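You operate a simulated robot arm through the tools that you are given. There is no shell and no other tool.

The job below is to be done with a simulated robot arm. You get a single attempt, and the scene is never put back.

TASK
Push the key in the jig up to its stop, clamp it and brush a strip of glue along it.
Fine: knob to HOLD; glue from the pot; brush back in the cup, lid back on; the bar stays up. A coat counts when it lies all over at full strength: go over it till it gets no stronger.

It is judged by the outcome, as a careful person would: the job done as asked, and still so three seconds after it is handed in. It fails if anything else is knocked over, pushed out of place, dropped, spilled or broken. A push-on lid holds only when it is set on centred and level and pressed home; a screw cap is set on level and turned clockwise until tight.

THE ROBOT
A 6-joint arm with a two-finger parallel gripper, fixed in place. Base frame: the origin is at the foot of the arm, x ahead of it, y to its left, z up; the work surface is at about z = 78. Readings come in cm, degrees, newtons and seconds.
With the tool pointing down near the work surface it reaches from about 26 to 68 cm from the base axis. Its first joint turns from -66.0 to 66.0 degrees. Payload 2.9 kg.
The TCP is the grasp point between the finger pads, 3 cm short of the fingertips. In the tool frame z runs along the fingers and y along their closing line. Largest opening 11 cm; finger width 2, thickness 1; the body of the gripper, 4.8 by 11.2 cm, starts 5.5 cm behind the TCP.
Orientation is told as [roll, pitch, yaw] about the base's x, y, z axes, in that order, counted from this pose: with the fingers straight down and closing along the base's y, the tool's x points along the base's -x, its y along +y and its z along -z.

THE INTERFACE
- The arm moves only by the tool servo_tool. Its argument "commands" is a list of rows, each a list of 7 numbers: the shift along the base's x, y, z in units of 40 mm (1.0 is 40 mm), then the turn, a rotation vector about the base's x, y, z in units of 4 degrees (1.0 is 4 degrees), then the gripper command, from -1 (shut) to 1 (fully open), values between in proportion. In form: [[dx, dy, dz, wx, wy, wz, grip], ...]. A call has 1 to 20 rows; each row shifts and turns the commanded pose from where the row before left it. A call with a number of a shift or a turn outside -1 to 1 is refused whole. A row lasts 0.2 s, in which the tool goes at most 5 cm and 8.6 degrees; a call with a longer step from one row to the next is refused whole, and so is a gripper value outside its range. Where a pose cannot be reached the arm comes as near as it can. A force on the tool above 40 N (or 10 N above the force at the start of the call, whichever is more), or a blocked arm, ends the call early, and 0.2 s more pass. The fingers move at their own pace (about 10.8 cm/s each) and stop on an object; they squeeze with about 28 N. The grip force told is the motor's: it shows also when the fingers shut on nothing. Time passes only in rows, and 0.2 s behind the last, so rows that do not move let the fingers close. The reply holds the time, the measured pose of the TCP, the force on the tool along the base axes, the opening and the grip force, in the units named above and with some noise, with the torque about the TCP (base axes, N m) and any sound that the robot's microphone picked up, and new pictures: "pictures" is both (left out), scene, wrist or none.
- Cameras (640 x 400 px; columns grow to the right, rows downward): "scene" is fixed at [5.94, 41.83, 139.54]; the picture's right is [-0.90, -0.43, 0.00], its down [-0.21, 0.43, -0.88] and it looks along [0.38, -0.79, -0.47] (base axes); focal length 367 px, centre (320, 200). "wrist" rides on the gripper at [7.2, 1.7, -10.3] in the tool frame; the picture's right is [-0.23, 0.97, 0.00], its down [-0.76, -0.18, -0.62] and it looks along [-0.61, -0.14, 0.78] (tool axes); focal length 222 px, centre (320, 200). There is no depth. A picture from a camera that has moved, and an enlarged one, comes with that camera's place and axes in the base frame and with its lens.
- zoom(camera, box): a new picture of the part [left, top, right, bottom] of that camera's present view, enlarged. No time passes.
- job_done(): hands the job in; it is judged then, once.

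Nothing tells you positions but the pictures and the camera data. Unless the task says otherwise, let go and move clear before handing in.

The tools are called after "Call:" as a command line: name --pt "numbers of a row" for each row, then --argument value for the rest, lists and objects as JSON in quotes. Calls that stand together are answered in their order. servo_tool: Moves the arm, as the interface text tells. Its arguments: {"type":"object","properties":{"commands":{"type":"array"},"pictures":{"type":"string","enum":["both","scene","wrist","none"]}},"required":["commands"]} The other tools are called the same way: zoom (camera, box) takes an enlarged picture of a part of a camera's view; job_done () hands the job in.

At the start:

```text
clock: 0.0
ee_pos: [42.38, -17.85, 122.34]
ee_rot: [0.0, 0.0, -0.1]
force: [-0.1, 0.3, -0.2]
wrist_torque: [-0.03, -0.02, 0.02]
finger_gap: 10.99
grasp_force: 0.1
```

scene: 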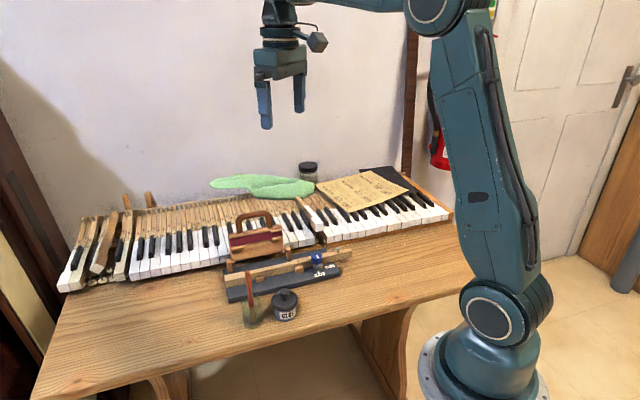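
wrist: 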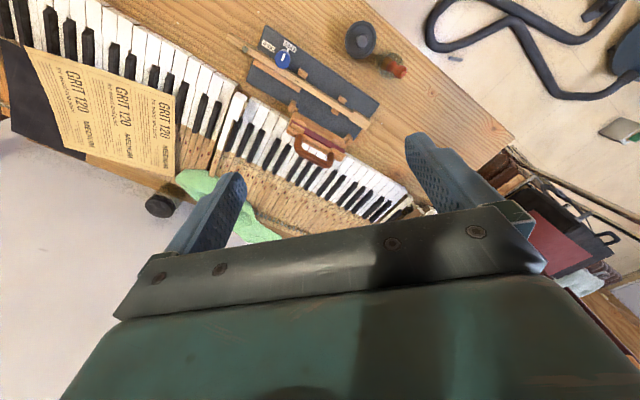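

I see a table with piano keys, a jig with a key, a blue knob, a glue pot with a lid, and a cup with a brush. I'll zoom in for details before moving.

Call:
zoom --camera "scene" --box '[210, 200, 370, 340]'

Call:
zoom --camera "wrist" --box '[220, 10, 420, 170]'

Call:
zoom --camera "scene" --box '[290, 240, 360, 290]'

```text
2.86 times, centred on (290, 270) of scene
camera zoom: at [5.94, 41.83, 139.54], right [-0.9, -0.43, 0.0], down [-0.21, 0.43, -0.88], along [0.38, -0.79, -0.47], focal length 1049 px, centre (406, 0)
```

zoom: 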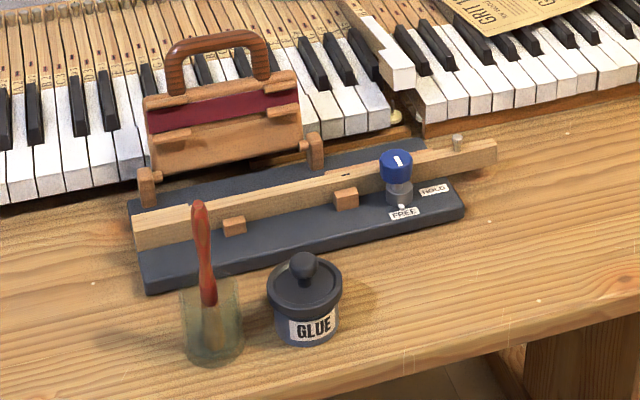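

```text
2.50 times, centred on (320, 90) of wrist
camera zoom: at [35.0, -16.16, 132.82], right [0.23, 0.97, 0.0], down [0.76, -0.18, 0.62], along [0.61, -0.14, -0.78], focal length 555 px, centre (320, 475)
```

zoom: 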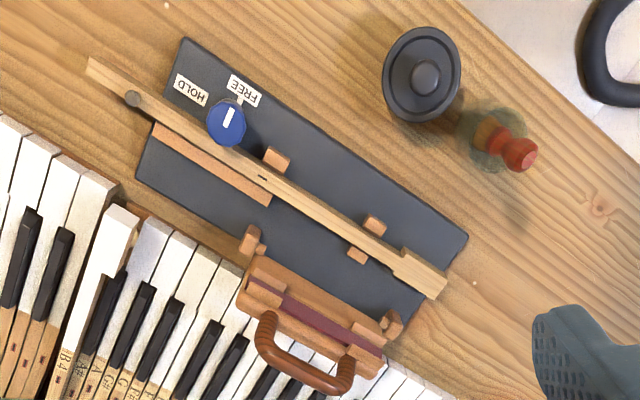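

```text
8.00 times, centred on (325, 265) of scene
camera zoom: at [5.94, 41.83, 139.54], right [-0.9, -0.43, 0.0], down [-0.21, 0.43, -0.88], along [0.38, -0.79, -0.47], focal length 2938 px, centre (280, -320)
```

zoom: 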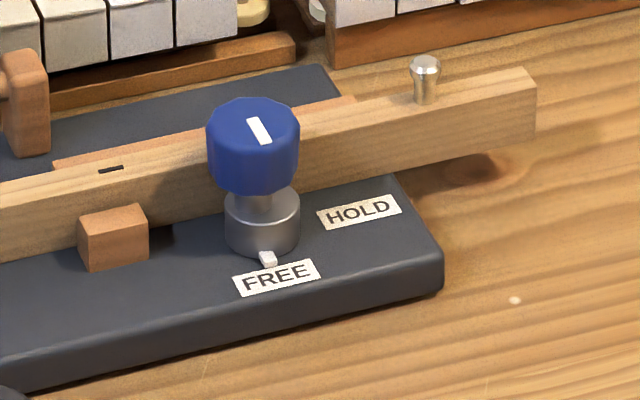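

The jig lies diagonally on the table, running from about (33,-33) to (56,-9), with the glue pot near (39,-9) and the brush tip near (44,-5). I'll look closer at the details.

Call:
zoom --camera "wrist" --box '[320, 70, 400, 120]'

Call:
zoom --camera "wrist" --box '[235, 20, 315, 70]'

Call:
zoom --camera "wrist" --box '[335, 10, 415, 60]'

Call:
zoom --camera "scene" --box '[220, 210, 300, 260]'

Call:
zoom --camera "scene" --box '[220, 260, 316, 330]'

Call:
zoom --camera "wrist" --box '[270, 50, 350, 100]'

```text
8.00 times, centred on (360, 95) of wrist
camera zoom: at [35.0, -16.16, 132.82], right [0.23, 0.97, 0.0], down [0.76, -0.18, 0.62], along [0.61, -0.14, -0.78], focal length 1777 px, centre (0, 1040)
```

zoom: 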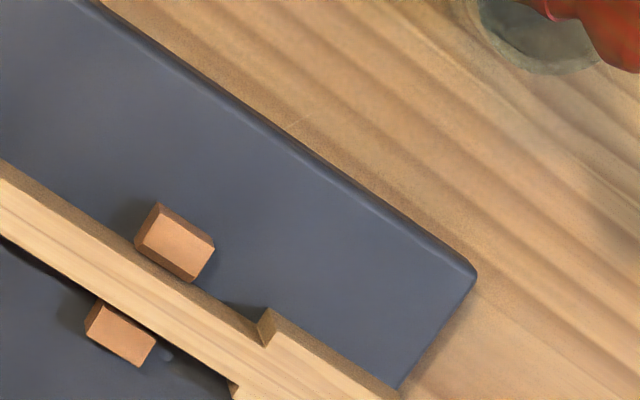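

```text
8.00 times, centred on (275, 45) of wrist
camera zoom: at [35.0, -16.16, 132.82], right [0.23, 0.97, 0.0], down [0.76, -0.18, 0.62], along [0.61, -0.14, -0.78], focal length 1777 px, centre (680, 1440)
```

zoom: 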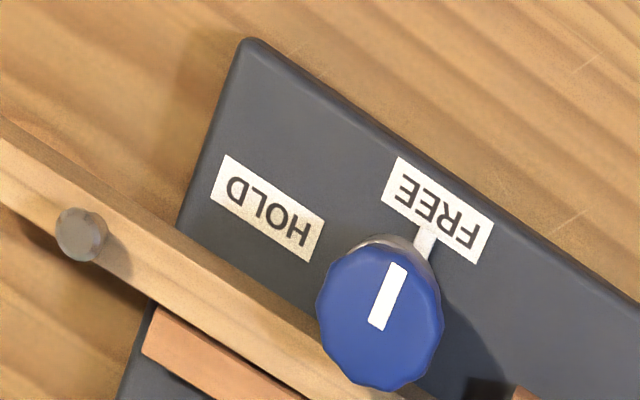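

```text
8.00 times, centred on (375, 35) of wrist
camera zoom: at [35.0, -16.16, 132.82], right [0.23, 0.97, 0.0], down [0.76, -0.18, 0.62], along [0.61, -0.14, -0.78], focal length 1777 px, centre (-120, 1520)
```

zoom: 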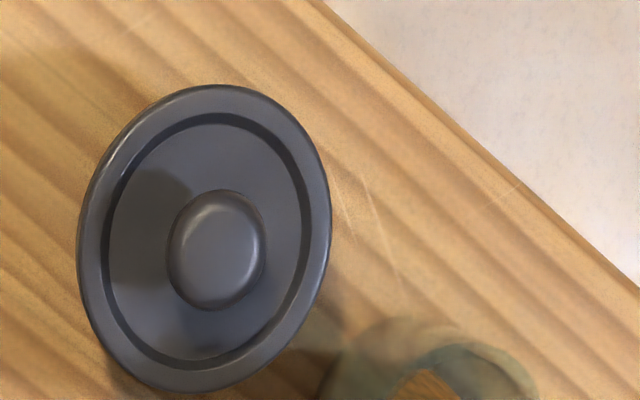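

```text
8.00 times, centred on (260, 235) of scene
camera zoom: at [5.94, 41.83, 139.54], right [-0.9, -0.43, 0.0], down [-0.21, 0.43, -0.88], along [0.38, -0.79, -0.47], focal length 2938 px, centre (800, -80)
```

zoom: 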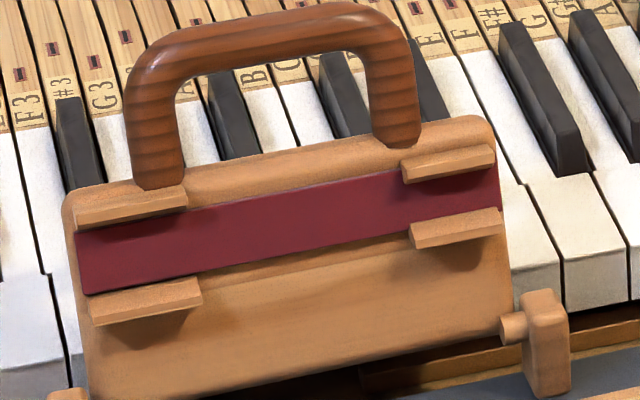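

```text
5.71 times, centred on (268, 295) of scene
camera zoom: at [5.94, 41.83, 139.54], right [-0.9, -0.43, 0.0], down [-0.21, 0.43, -0.88], along [0.38, -0.79, -0.47], focal length 2098 px, centre (617, -343)
```

zoom: 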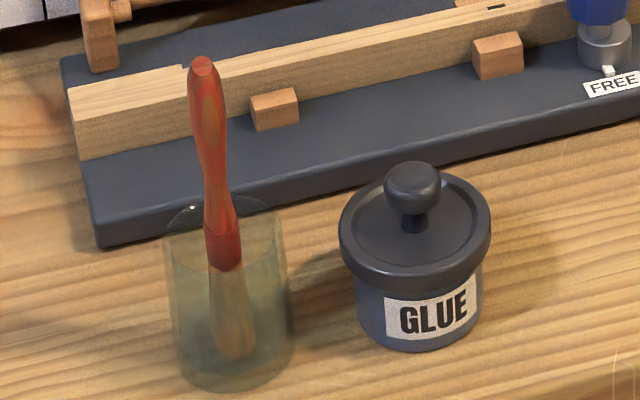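

```text
8.00 times, centred on (310, 75) of wrist
camera zoom: at [35.0, -16.16, 132.82], right [0.23, 0.97, 0.0], down [0.76, -0.18, 0.62], along [0.61, -0.14, -0.78], focal length 1777 px, centre (400, 1200)
```

zoom: 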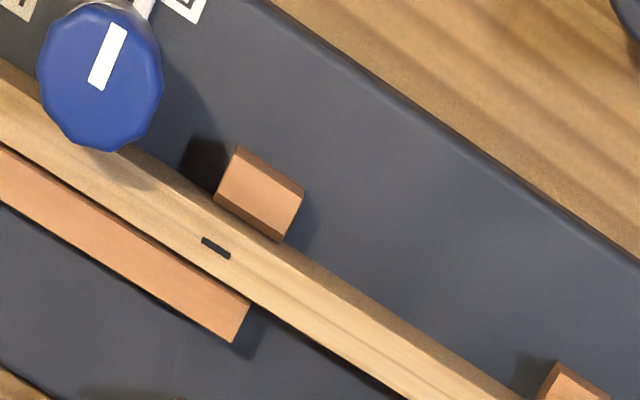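

I'll move the wrist camera in for a closer view of the jig, staying well above everything.

Call:
servo_tool --pt "-0.45 0.05 -0.7 0 0 0 1" --pt "-0.45 0.05 -0.7 0 0 0 1" --pt "-0.45 0.05 -0.7 0 0 0 1" --pt "-0.45 0.05 -0.7 0 0 0 1" --pt "-0.45 0.05 -0.7 0 0 0 1" --pt "-0.45 0.05 -0.7 0 0 0 1" --pt "-0.45 0.05 -0.7 0 0 0 1" --pt "-0.45 0.05 -0.7 0 0 0 1"

```text
clock: 1.8
ee_pos: [27.99, -16.02, 99.94]
ee_rot: [0.0, -0.2, -0.1]
force: [-1.4, 0.4, 0.1]
wrist_torque: [-0.02, -0.01, -0.02]
finger_gap: 10.99
grasp_force: 0.0
camera wrist: at [20.7, -14.45, 110.32], right [0.23, 0.97, 0.0], down [0.76, -0.18, 0.62], along [0.61, -0.14, -0.78], focal length 222 px, centre (320, 200)
```

scene: 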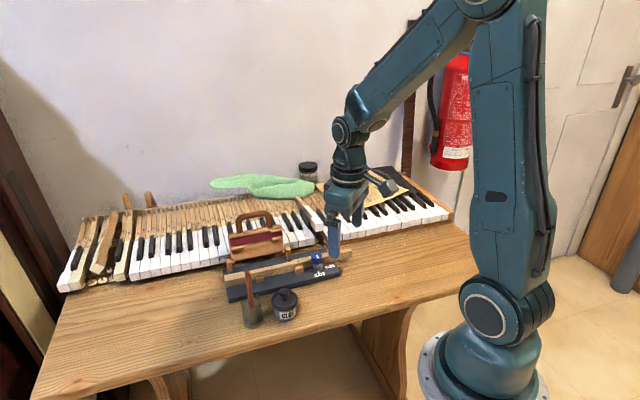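
wrist: 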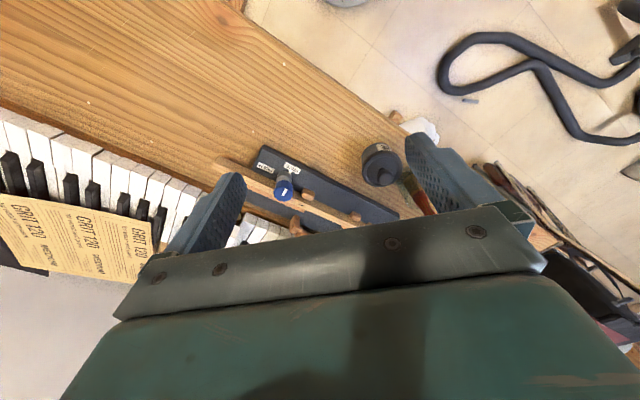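

The gripper body hides the lower half of the wrist view, so the useful part is straight below the camera. I'll move the camera over the jig.

Call:
servo_tool --pt "0.9 -0.1 0.1 0 0 0 1" --pt "0.9 -0.1 0.1 0 0 0 1" --pt "0.9 -0.1 0.1 0 0 0 1" --pt "0.9 -0.1 0.1 0 0 0 1" --pt "0.9 -0.1 0.1 0 0 0 1" --pt "0 0 0 0 0 0 1"

```text
clock: 3.2
ee_pos: [45.8, -17.91, 102.07]
ee_rot: [0.0, 0.0, 0.1]
force: [0.1, 0.1, 0.4]
wrist_torque: [0.0, -0.01, 0.03]
finger_gap: 10.99
grasp_force: 0.1
camera wrist: at [38.48, -16.42, 112.44], right [0.23, 0.97, 0.0], down [0.76, -0.18, 0.62], along [0.61, -0.14, -0.78], focal length 222 px, centre (320, 200)
```

scene: 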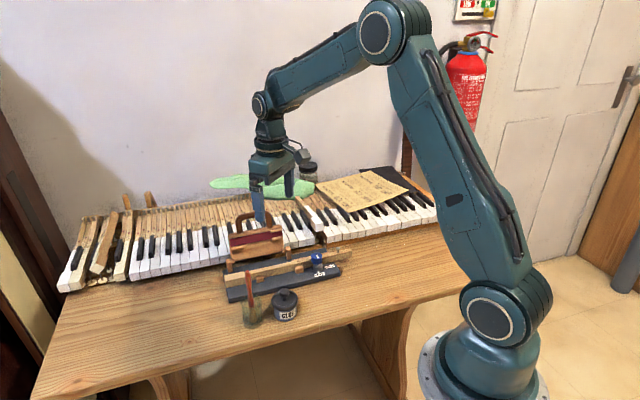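
wrist: 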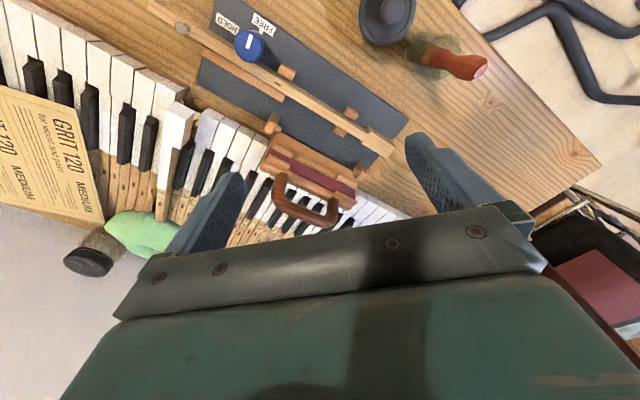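

Call:
zoom --camera "wrist" --box '[310, 80, 422, 150]'

Call:
zoom --camera "wrist" --box '[240, 40, 352, 110]'

Call:
zoom --camera "wrist" --box '[140, 0, 300, 100]'

Call:
zoom --camera "wrist" --box '[340, 0, 500, 100]'

Call:
zoom --camera "wrist" --box '[240, 110, 400, 210]'

```text
5.71 times, centred on (366, 115) of wrist
camera zoom: at [38.48, -16.42, 112.44], right [0.23, 0.97, 0.0], down [0.76, -0.18, 0.62], along [0.61, -0.14, -0.78], focal length 1269 px, centre (57, 686)
```

zoom: 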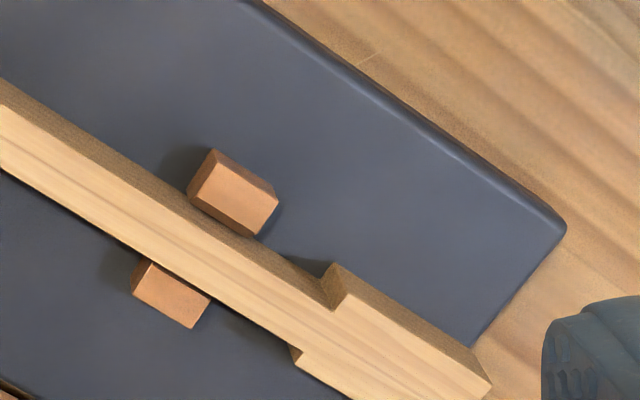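

```text
5.71 times, centred on (296, 75) of wrist
camera zoom: at [38.48, -16.42, 112.44], right [0.23, 0.97, 0.0], down [0.76, -0.18, 0.62], along [0.61, -0.14, -0.78], focal length 1269 px, centre (457, 914)
```

zoom: 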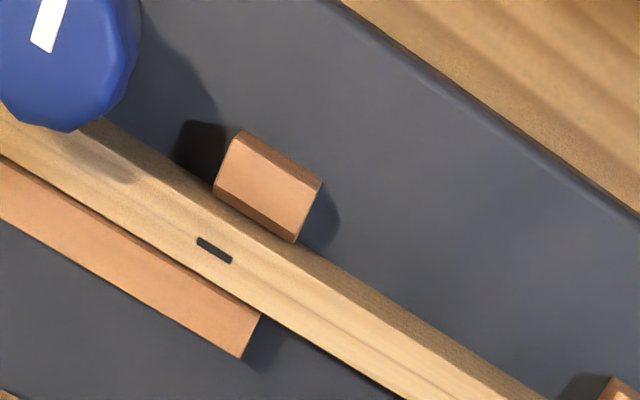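

```text
4.00 times, centred on (220, 50) of wrist
camera zoom: at [38.48, -16.42, 112.44], right [0.23, 0.97, 0.0], down [0.76, -0.18, 0.62], along [0.61, -0.14, -0.78], focal length 888 px, centre (720, 800)
```

zoom: 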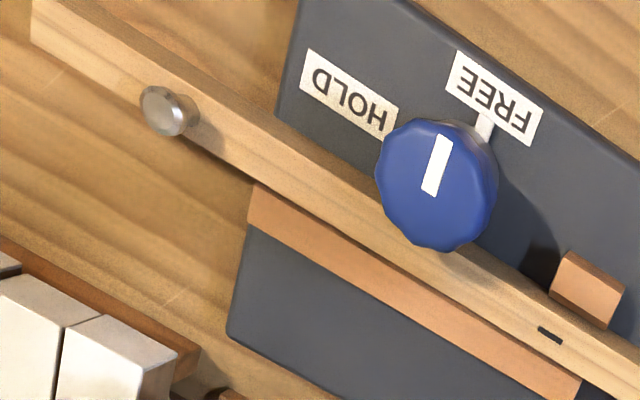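

```text
4.00 times, centred on (420, 50) of wrist
camera zoom: at [38.48, -16.42, 112.44], right [0.23, 0.97, 0.0], down [0.76, -0.18, 0.62], along [0.61, -0.14, -0.78], focal length 888 px, centre (-80, 800)
```

zoom: 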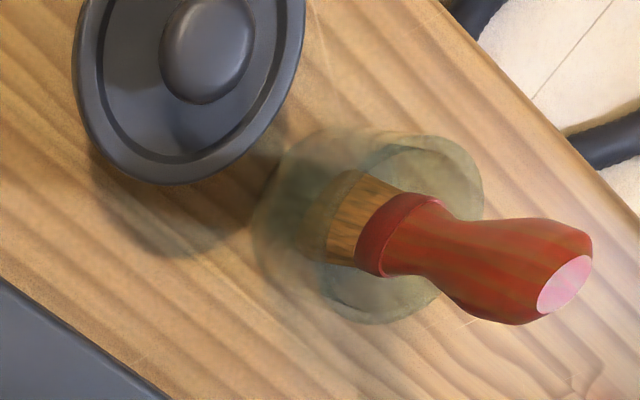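

```text
4.00 times, centred on (320, 160) of wrist
camera zoom: at [38.48, -16.42, 112.44], right [0.23, 0.97, 0.0], down [0.76, -0.18, 0.62], along [0.61, -0.14, -0.78], focal length 888 px, centre (320, 360)
```

zoom: 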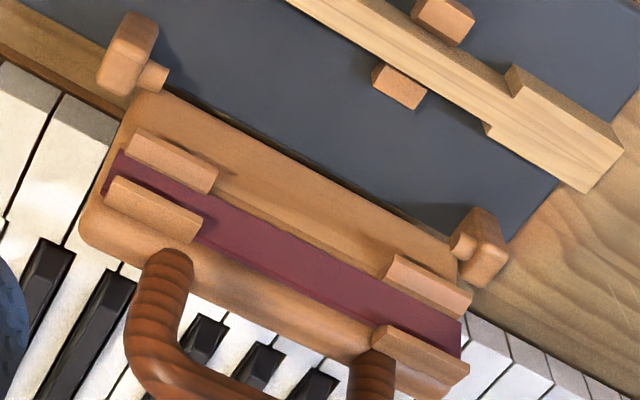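

The key's wide head is at the far-left end. Its shoulder sits about 1.5 cm short of the two front guide blocks, so I take those blocks as the stop. I'll turn the gripper so its slim side faces the raised bar, then go beyond the head end.

Call:
servo_tool --pt "0.32 0.3 0 0 0 -0.98 1" --pt "0.32 0.3 0 0 0 -0.98 0.5" --pt "0.32 0.3 0 0 0 -0.98 0" --pt "0.32 0.3 0 0 0 -0.98 -0.5" --pt "0.32 0.3 0 0 0 -0.98 -1" --pt "0.32 0.3 0 0 0 -0.98 -1" --pt "0.32 0.3 -0.1 0 0 -0.98 -1" --pt "0.32 0.3 -0.1 0 0 -0.98 -1" --pt "0.32 0.3 -0.1 0 0 -0.98 -1" --pt "0.32 0.3 -0.1 0 0 -0.98 -1" --pt "0.32 0.3 -0.1 0 0 -0.98 -1" --pt "0 0 0 0 0 0 -1"

```text
clock: 5.8
ee_pos: [59.81, -4.97, 100.03]
ee_rot: [0.0, 0.0, -43.1]
force: [0.6, 0.6, -0.3]
wrist_torque: [-0.05, 0.03, 0.04]
finger_gap: 0.03
grasp_force: 27.4
camera wrist: at [55.7, 1.17, 110.48], right [0.83, 0.56, 0.0], down [0.43, -0.65, 0.62], along [0.35, -0.52, -0.78], focal length 222 px, centre (320, 200)
```

scene: 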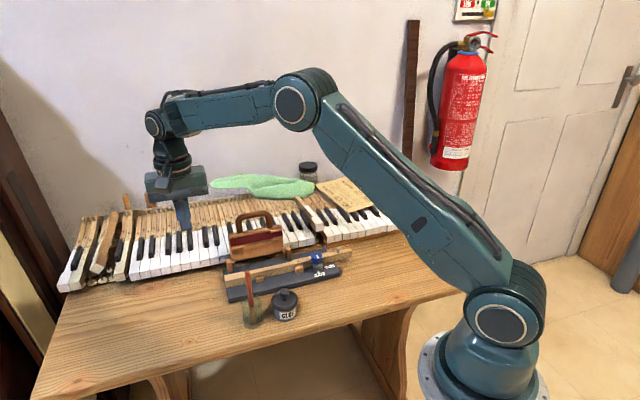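
wrist: 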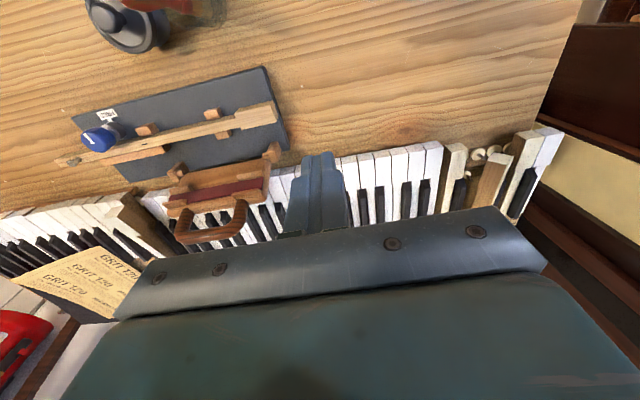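

Call:
zoom --camera "wrist" --box '[200, 70, 296, 130]'

Call:
zoom --camera "wrist" --box '[50, 90, 210, 190]'

Call:
zoom --camera "wrist" --box '[160, 140, 352, 260]'

```text
6.67 times, centred on (248, 100) of wrist
camera zoom: at [55.7, 1.17, 110.48], right [0.83, 0.56, 0.0], down [0.43, -0.65, 0.62], along [0.35, -0.52, -0.78], focal length 1481 px, centre (800, 867)
```

zoom: 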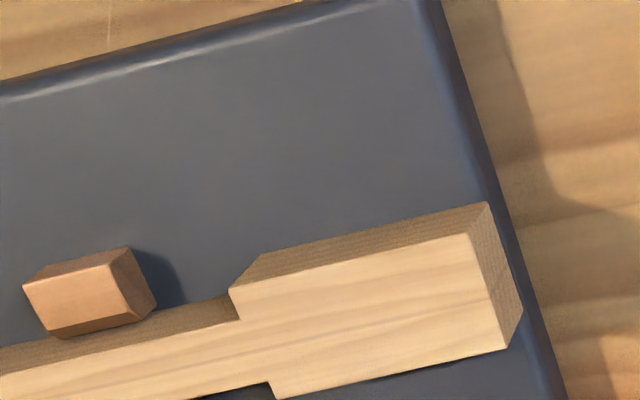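

```text
4.00 times, centred on (130, 140) of wrist
camera zoom: at [55.7, 1.17, 110.48], right [0.83, 0.56, 0.0], down [0.43, -0.65, 0.62], along [0.35, -0.52, -0.78], focal length 888 px, centre (1080, 440)
```

zoom: 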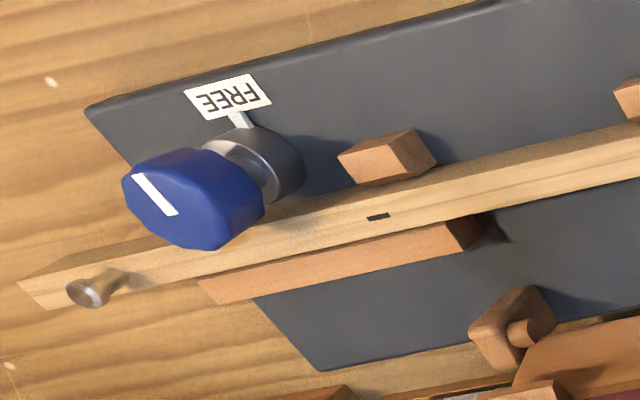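

```text
3.33 times, centred on (256, 200) of wrist
camera zoom: at [55.7, 1.17, 110.48], right [0.83, 0.56, 0.0], down [0.43, -0.65, 0.62], along [0.35, -0.52, -0.78], focal length 740 px, centre (533, 200)
```

zoom: 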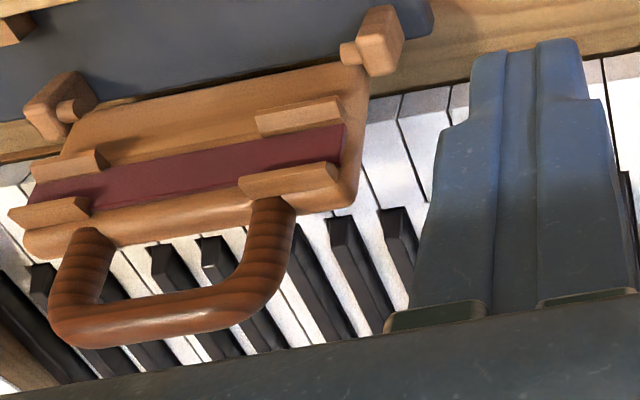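

The head's top end is centred at about (55.7,-9.5), with its top at z≈82.05 and the plate at about 79.8. I'll lower the closed fingers just beyond the end face.

Call:
servo_tool --pt "-0.1 -0.115 -0.7 0 0 -0.1 -1" --pt "-0.1 -0.115 -0.7 0 0 -0.1 -1" --pt "-0.1 -0.115 -0.7 0 0 -0.1 -1" --pt "-0.1 -0.115 -0.7 0 0 -0.1 -1" --pt "-0.1 -0.115 -0.7 0 0 0 -1" --pt "-0.0875 -0.115 -0.6 0 0 0 -1" --pt "0 0 0 0 0 0 -1"

Call:
zoom --camera "wrist" --box '[200, 60, 392, 180]'

Call:
zoom --camera "scene" --box '[180, 190, 308, 270]'

```text
clock: 7.4
ee_pos: [57.68, -7.8, 83.51]
ee_rot: [0.0, 0.0, -44.6]
force: [-0.1, 0.6, -0.6]
wrist_torque: [0.04, -0.01, -0.02]
finger_gap: 0.0
grasp_force: 28.6
camera wrist: at [53.69, -1.54, 93.97], right [0.85, 0.53, 0.0], down [0.42, -0.66, 0.62], along [0.33, -0.53, -0.78], focal length 222 px, centre (320, 200)
```

scene: 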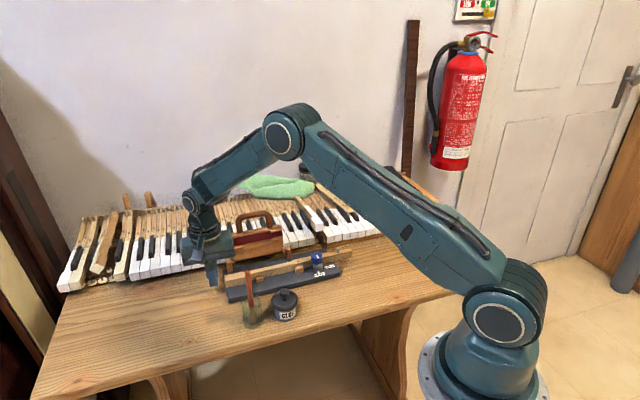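
wrist: 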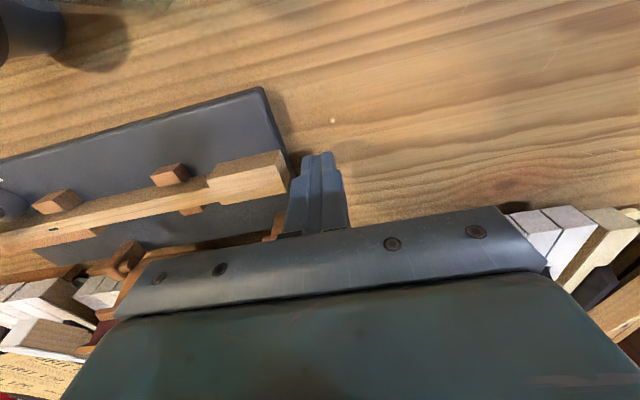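

```text
3.33 times, centred on (296, 120) of wrist
camera zoom: at [53.69, -1.54, 93.97], right [0.85, 0.53, 0.0], down [0.42, -0.66, 0.62], along [0.33, -0.53, -0.78], focal length 740 px, centre (400, 467)
```

zoom: 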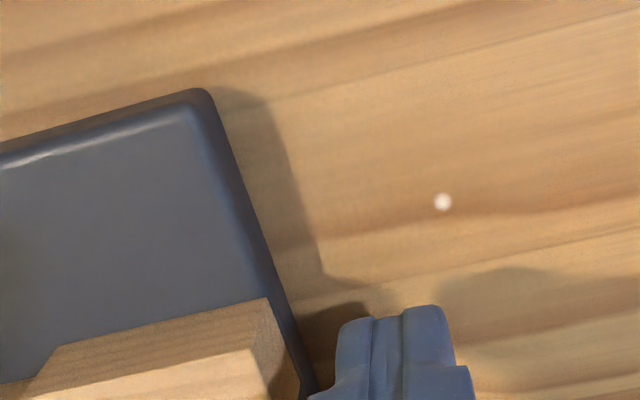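

```text
5.00 times, centred on (244, 230) of scene
camera zoom: at [5.94, 41.83, 139.54], right [-0.9, -0.43, 0.0], down [-0.21, 0.43, -0.88], along [0.38, -0.79, -0.47], focal length 1836 px, centre (700, 50)
```

zoom: 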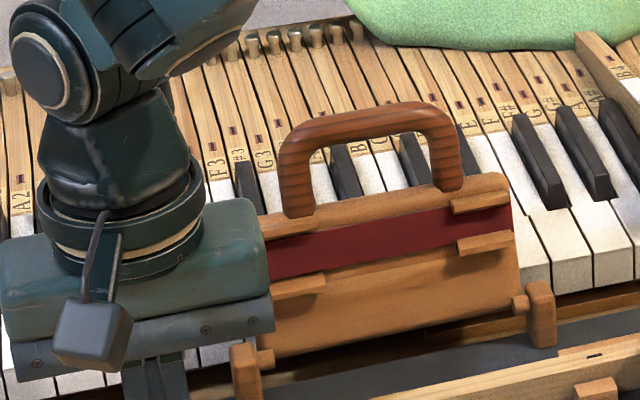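

Call:
servo_tool --pt "-0.07 -0.071 0 0 0 0 -1" --pt "-0.07 -0.071 0 0 0 0 -1" --pt "-0.07 -0.071 0 0 0 0 -1" --pt "-0.07 -0.071 0 0 0 0 -1" --pt "-0.07 -0.071 0 0 0 0 -1" --pt "-0.07 -0.071 0 0 0 0 -1" --pt "0 0 0 0 0 0 -1"

Call:
zoom --camera "wrist" --box '[130, 110, 354, 250]'

```text
clock: 9.0
ee_pos: [55.94, -9.62, 83.65]
ee_rot: [0.1, -0.1, -44.7]
force: [0.3, 0.9, 0.5]
wrist_torque: [-0.01, -0.03, 0.02]
finger_gap: 0.0
grasp_force: 28.1
camera wrist: at [51.98, -3.22, 94.08], right [0.85, 0.53, 0.0], down [0.42, -0.66, 0.62], along [0.33, -0.53, -0.78], focal length 222 px, centre (320, 200)
```

scene: 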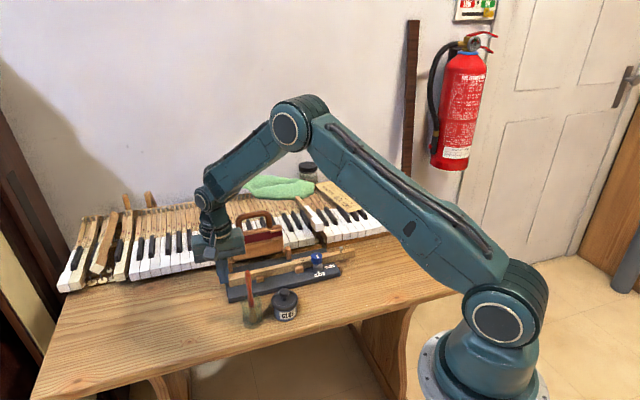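
wrist: 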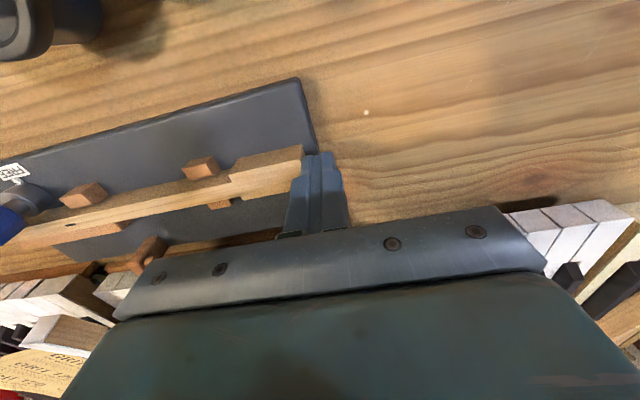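

```text
2.86 times, centred on (242, 180) of wrist
camera zoom: at [51.98, -3.22, 94.08], right [0.85, 0.53, 0.0], down [0.42, -0.66, 0.62], along [0.33, -0.53, -0.78], focal length 635 px, centre (543, 257)
```

zoom: 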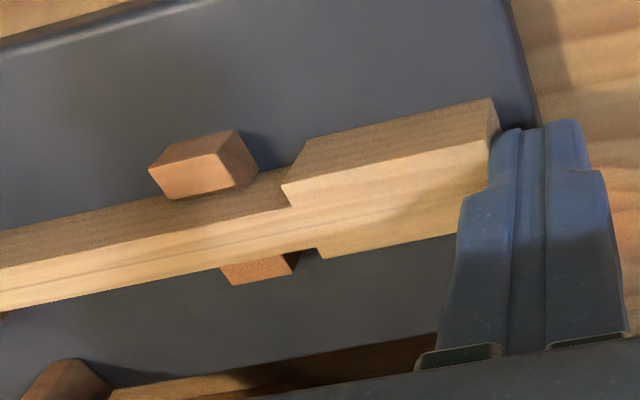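

The key slides with little resistance. The shoulder is still about 1.4 cm from the blocks, so I'll continue in small steps and watch the force.

Call:
servo_tool --pt "-0.053 -0.053 0 0 0 0 -1" --pt "-0.053 -0.053 0 0 0 0 -1" --pt "-0.053 -0.053 0 0 0 0 -1" --pt "-0.053 -0.053 0 0 0 0 -1" --pt "0 0 0 0 0 0 -1" --pictures "wrist"

Call:
zoom --camera "wrist" --box '[130, 110, 354, 250]'

```text
clock: 10.2
ee_pos: [55.03, -10.33, 83.63]
ee_rot: [0.0, 0.0, -44.7]
force: [0.3, 0.8, 0.2]
wrist_torque: [0.0, 0.02, 0.0]
finger_gap: 0.01
grasp_force: 27.9
camera wrist: at [51.09, -4.05, 94.05], right [0.85, 0.53, 0.0], down [0.42, -0.66, 0.62], along [0.33, -0.53, -0.78], focal length 222 px, centre (320, 200)
```

wrist: 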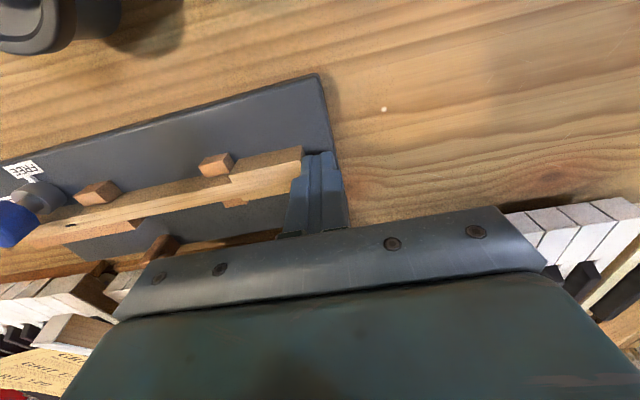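

```text
2.86 times, centred on (242, 180) of wrist
camera zoom: at [51.09, -4.05, 94.05], right [0.85, 0.53, 0.0], down [0.42, -0.66, 0.62], along [0.33, -0.53, -0.78], focal length 635 px, centre (543, 257)
```

zoom: 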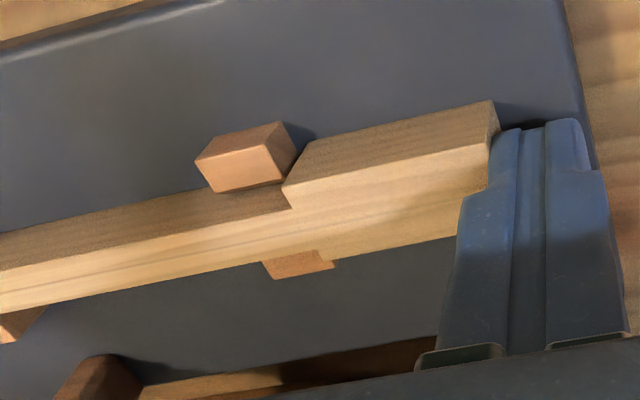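

Call:
servo_tool --pt "-0.025 -0.025 0 0 0 0 -1" --pt "-0.025 -0.025 0 0 0 0 -1" --pt "-0.025 -0.025 0 0 0 0 -1" --pt "0 0 0 0 0 0 -1" --pictures "wrist"

Call:
zoom --camera "wrist" --box '[190, 130, 302, 200]'

```text
clock: 11.2
ee_pos: [54.8, -10.44, 83.63]
ee_rot: [0.0, 0.0, -44.7]
force: [0.9, 0.8, -0.6]
wrist_torque: [0.05, -0.03, 0.0]
finger_gap: 0.0
grasp_force: 27.8
camera wrist: at [50.83, -4.35, 94.04], right [0.85, 0.53, 0.0], down [0.42, -0.66, 0.62], along [0.33, -0.53, -0.78], focal length 222 px, centre (320, 200)
```

wrist: 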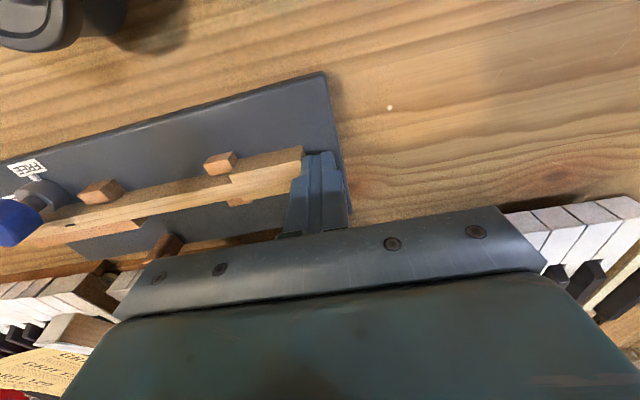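

```text
5.71 times, centred on (246, 165) of wrist
camera zoom: at [50.83, -4.35, 94.04], right [0.85, 0.53, 0.0], down [0.42, -0.66, 0.62], along [0.33, -0.53, -0.78], focal length 1269 px, centre (743, 400)
```

zoom: 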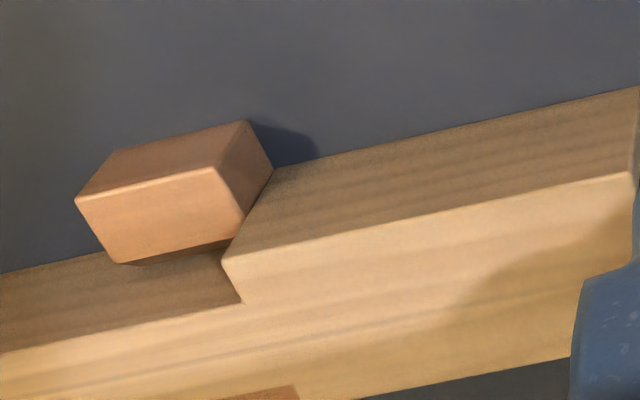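

Call:
servo_tool --pt "-0.02 -0.02 0 0 0 0 -1" --pt "-0.02 -0.02 0 0 0 0 -1" --pt "0 0 0 0 0 0 -1" --pictures "none"

Call:
zoom --camera "wrist" --box '[190, 130, 302, 200]'

```text
clock: 12.0
ee_pos: [54.71, -10.68, 83.75]
ee_rot: [0.1, -0.1, -44.5]
force: [9.6, 12.3, -1.1]
wrist_torque: [0.28, -0.17, 0.0]
finger_gap: 0.03
grasp_force: 27.7
```

```text
5.71 times, centred on (246, 165) of wrist
camera zoom: at [50.75, -4.42, 94.11], right [0.84, 0.54, 0.0], down [0.42, -0.66, 0.62], along [0.34, -0.53, -0.78], focal length 1269 px, centre (743, 400)
```

zoom: 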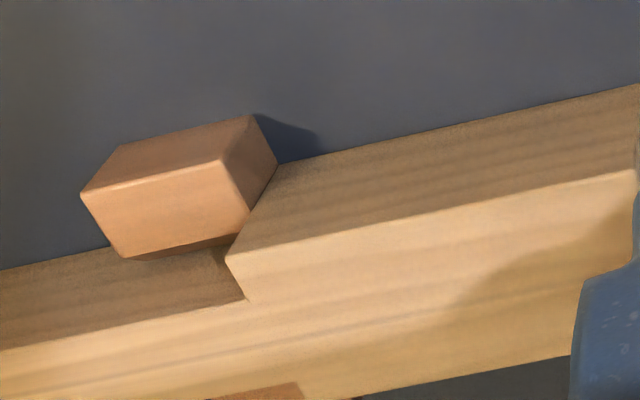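

The force jumped to about 15 N, so the shoulder is against the stop blocks. I'll back off and go up to look at the knob.

Call:
servo_tool --pt "0.1 0.1 0 0 0 0 -1" --pt "0.25 0.25 0 0 0 0 -1" --pt "0 0 0.8 0 0 0 -1" --pt "0 0 0.8 0 0 0 -1" --pt "0 0 0.8 0 0 0 -1" --pt "0 0 0.8 0 0 0 -1" --pt "0 0 0.8 0 0 0 -1" --pt "-0.7 -0.2 0.2 0 0 0 -1" --pt "-0.7 -0.2 0.2 0 0 0 0" --pt "-0.7 -0.2 0 0 0 0 1" --pt "-0.7 -0.2 0 0 0 0 1" --pt "-0.7 -0.2 0 0 0 0 1" --pt "-0.7 -0.2 0 0 0 0 1" --pt "0 0 0 0 0 0 1"

```text
clock: 15.0
ee_pos: [39.11, -14.39, 101.16]
ee_rot: [-0.1, 0.0, -44.7]
force: [0.4, 0.1, 0.6]
wrist_torque: [-0.03, 0.0, -0.03]
finger_gap: 11.01
grasp_force: 0.0
camera wrist: at [35.13, -8.08, 111.62], right [0.85, 0.53, 0.0], down [0.42, -0.66, 0.62], along [0.33, -0.53, -0.78], focal length 222 px, centre (320, 200)
```

scene: 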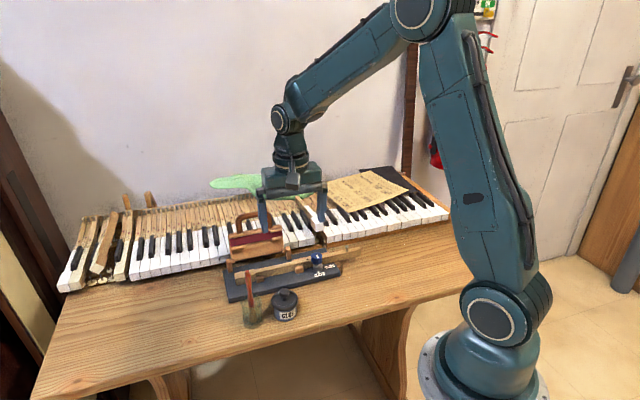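
wrist: 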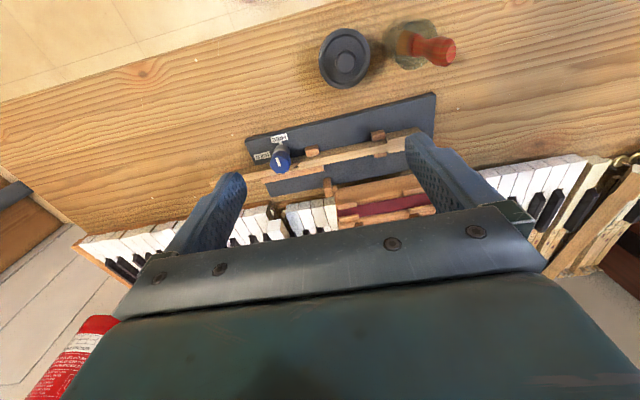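

Call:
zoom --camera "wrist" --box '[230, 120, 342, 190]'

Call:
zoom --camera "wrist" --box '[310, 10, 470, 110]'

Call:
zoom --camera "scene" --box '[220, 235, 364, 325]'

```text
5.71 times, centred on (286, 155) of wrist
camera zoom: at [35.13, -8.08, 111.62], right [0.85, 0.53, 0.0], down [0.42, -0.66, 0.62], along [0.33, -0.53, -0.78], focal length 1269 px, centre (514, 457)
```

zoom: 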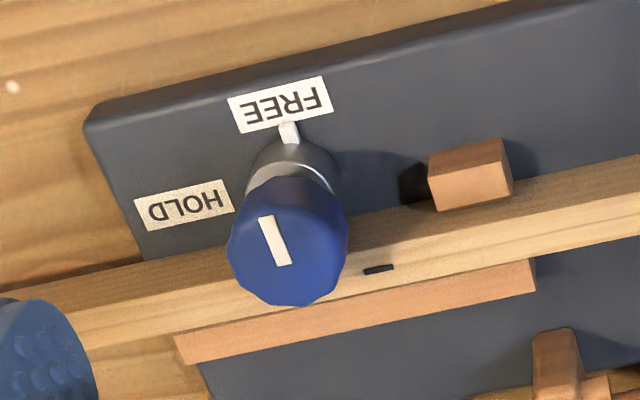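

```text
4.00 times, centred on (390, 60) of wrist
camera zoom: at [35.13, -8.08, 111.62], right [0.85, 0.53, 0.0], down [0.42, -0.66, 0.62], along [0.33, -0.53, -0.78], focal length 888 px, centre (40, 760)
```

zoom: 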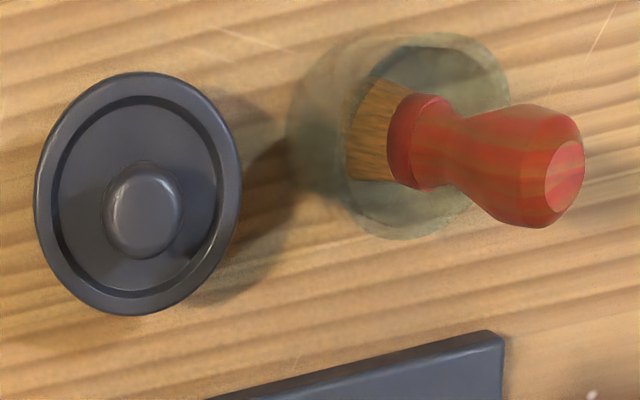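

```text
4.44 times, centred on (292, 280) of scene
camera zoom: at [5.94, 41.83, 139.54], right [-0.9, -0.43, 0.0], down [-0.21, 0.43, -0.88], along [0.38, -0.79, -0.47], focal length 1632 px, centre (444, -156)
```

zoom: 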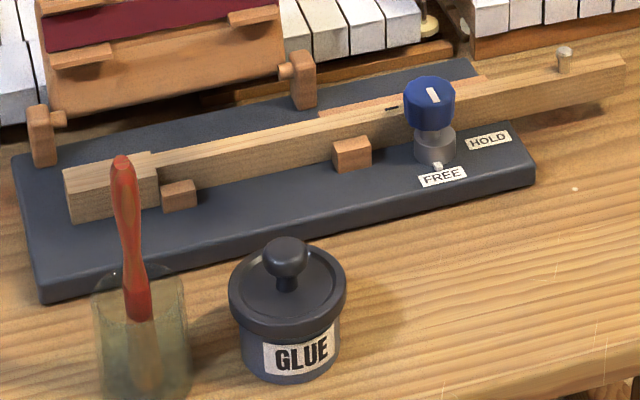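

I place the knob axis at about (38.4,-24.1), with the cap top at z≈84.4 and about 2.9 cm across. HOLD is about +90° (counter-clockwise) from FREE. I'll move above it and check the alignment.

Call:
servo_tool --pt "-0.044 -0.607 -0.575 0 0 0 0.1" --pt "-0.044 -0.607 -0.575 0 0 0 0.1" --pt "-0.044 -0.607 -0.575 0 0 0 0.1" --pt "-0.044 -0.607 -0.575 0 0 0 0.1" --pt "0 0 0 0 0 0 0.1"

Call:
zoom --camera "wrist" --box '[240, 80, 400, 180]'

Call:
zoom --camera "scene" --box '[270, 200, 366, 290]'

```text
clock: 16.2
ee_pos: [38.64, -23.94, 92.13]
ee_rot: [0.1, 0.0, -44.7]
force: [-0.9, 0.3, -0.6]
wrist_torque: [-0.02, 0.02, -0.01]
finger_gap: 6.04
grasp_force: 0.0
camera wrist: at [34.6, -17.69, 102.47], right [0.85, 0.53, 0.0], down [0.42, -0.66, 0.62], along [0.33, -0.53, -0.78], focal length 222 px, centre (320, 200)
```

scene: 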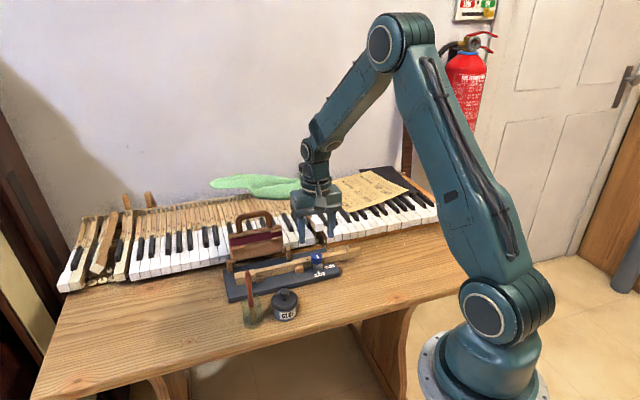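
wrist: 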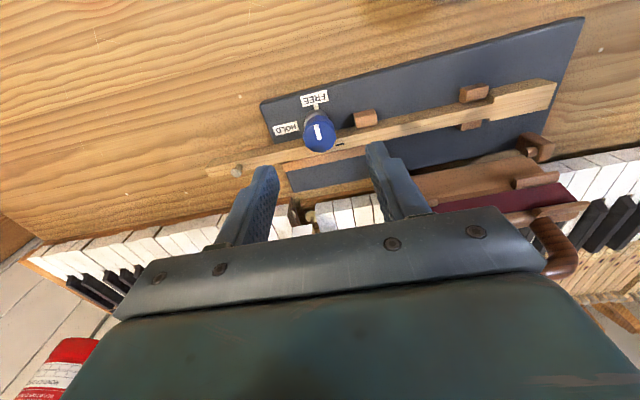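

```text
4.00 times, centred on (320, 130) of wrist
camera zoom: at [34.6, -17.69, 102.47], right [0.85, 0.53, 0.0], down [0.42, -0.66, 0.62], along [0.33, -0.53, -0.78], focal length 888 px, centre (320, 480)
```

zoom: 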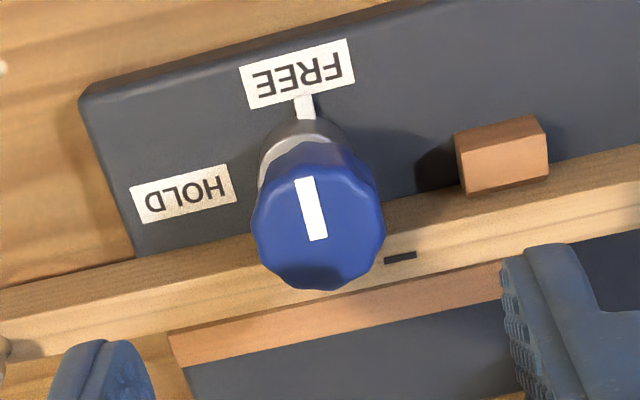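

```text
4.44 times, centred on (318, 245) of scene
camera zoom: at [5.94, 41.83, 139.54], right [-0.9, -0.43, 0.0], down [-0.21, 0.43, -0.88], along [0.38, -0.79, -0.47], focal length 1632 px, centre (329, 0)
```

zoom: 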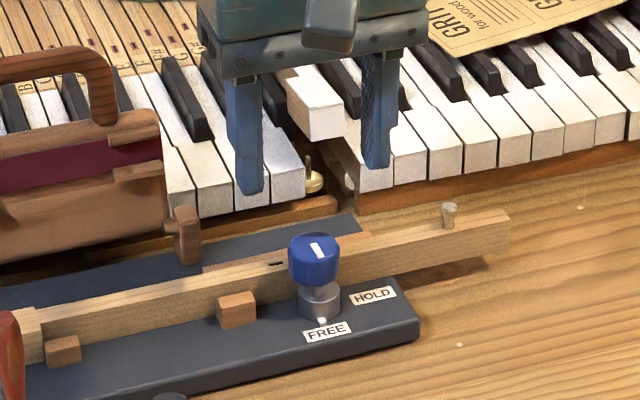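

Aligned within about 1 mm. I'll descend until the fingertips stay just above the key top, then close on the knob cap.

Call:
servo_tool --pt "-0.03 -0.015 -0.5 0 0 0 0.1" --pt "0 0 -0.5 0 0 0 0.1" --pt "0 0 -0.5 0 0 0 0.1" --pt "0 0 -0.17 0 0 0 0.1" --pt "0 0 0 0 0 0 0.1" --pt "0 0 0 0 0 0 -0.3" --pt "0 0 0 0 0 0 -0.7" --pt "0 0 0 0 0 0 -1" --pt "0 0 0 0 0 0 -1"

Call:
zoom --camera "wrist" --box '[240, 110, 400, 210]'

Call:
zoom --camera "scene" --box '[270, 200, 366, 290]'

```text
clock: 18.2
ee_pos: [38.33, -23.96, 85.47]
ee_rot: [0.0, -0.1, -44.7]
force: [3.0, 1.6, 0.0]
wrist_torque: [-0.04, -0.15, 0.01]
finger_gap: 2.8
grasp_force: 27.4
camera wrist: at [34.4, -17.63, 95.81], right [0.85, 0.53, 0.0], down [0.42, -0.66, 0.62], along [0.33, -0.53, -0.78], focal length 222 px, centre (320, 200)
```

scene: 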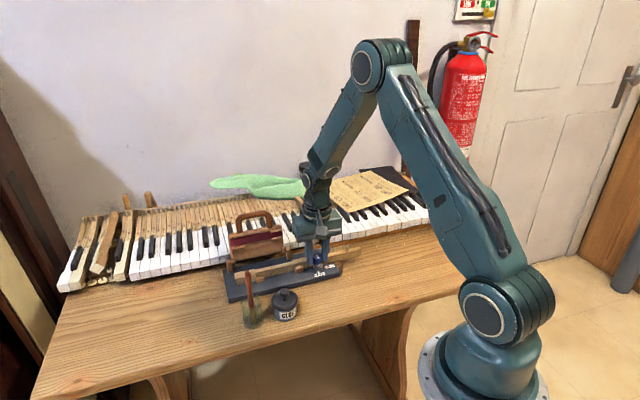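
wrist: 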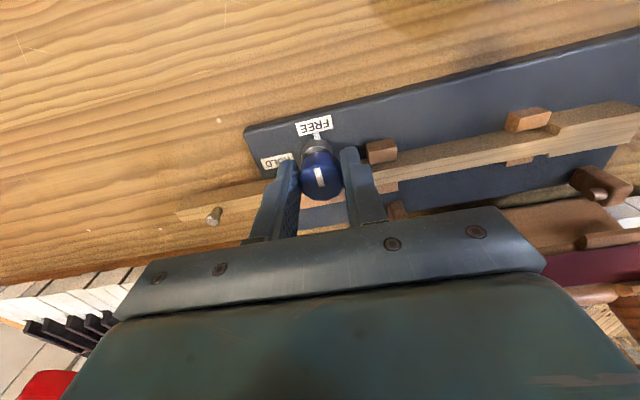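

```text
4.00 times, centred on (320, 160) of wrist
camera zoom: at [34.4, -17.63, 95.81], right [0.85, 0.53, 0.0], down [0.42, -0.66, 0.62], along [0.33, -0.53, -0.78], focal length 888 px, centre (320, 360)
```

zoom: 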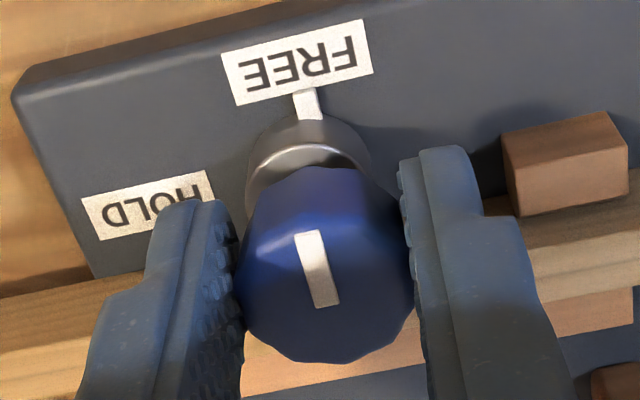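

```text
4.44 times, centred on (318, 245) of scene
camera zoom: at [5.95, 41.84, 139.54], right [-0.9, -0.43, 0.0], down [-0.21, 0.43, -0.88], along [0.38, -0.79, -0.47], focal length 1632 px, centre (329, 0)
```

zoom: 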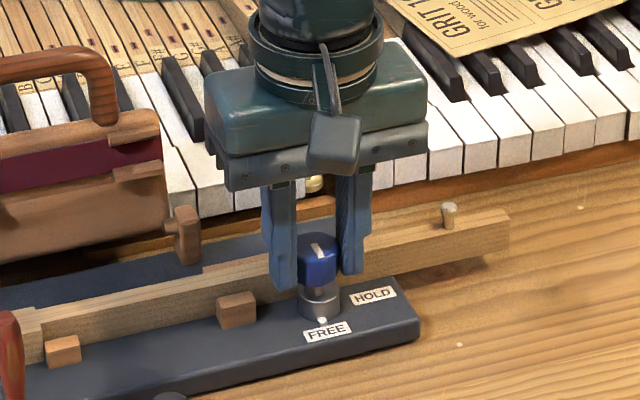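

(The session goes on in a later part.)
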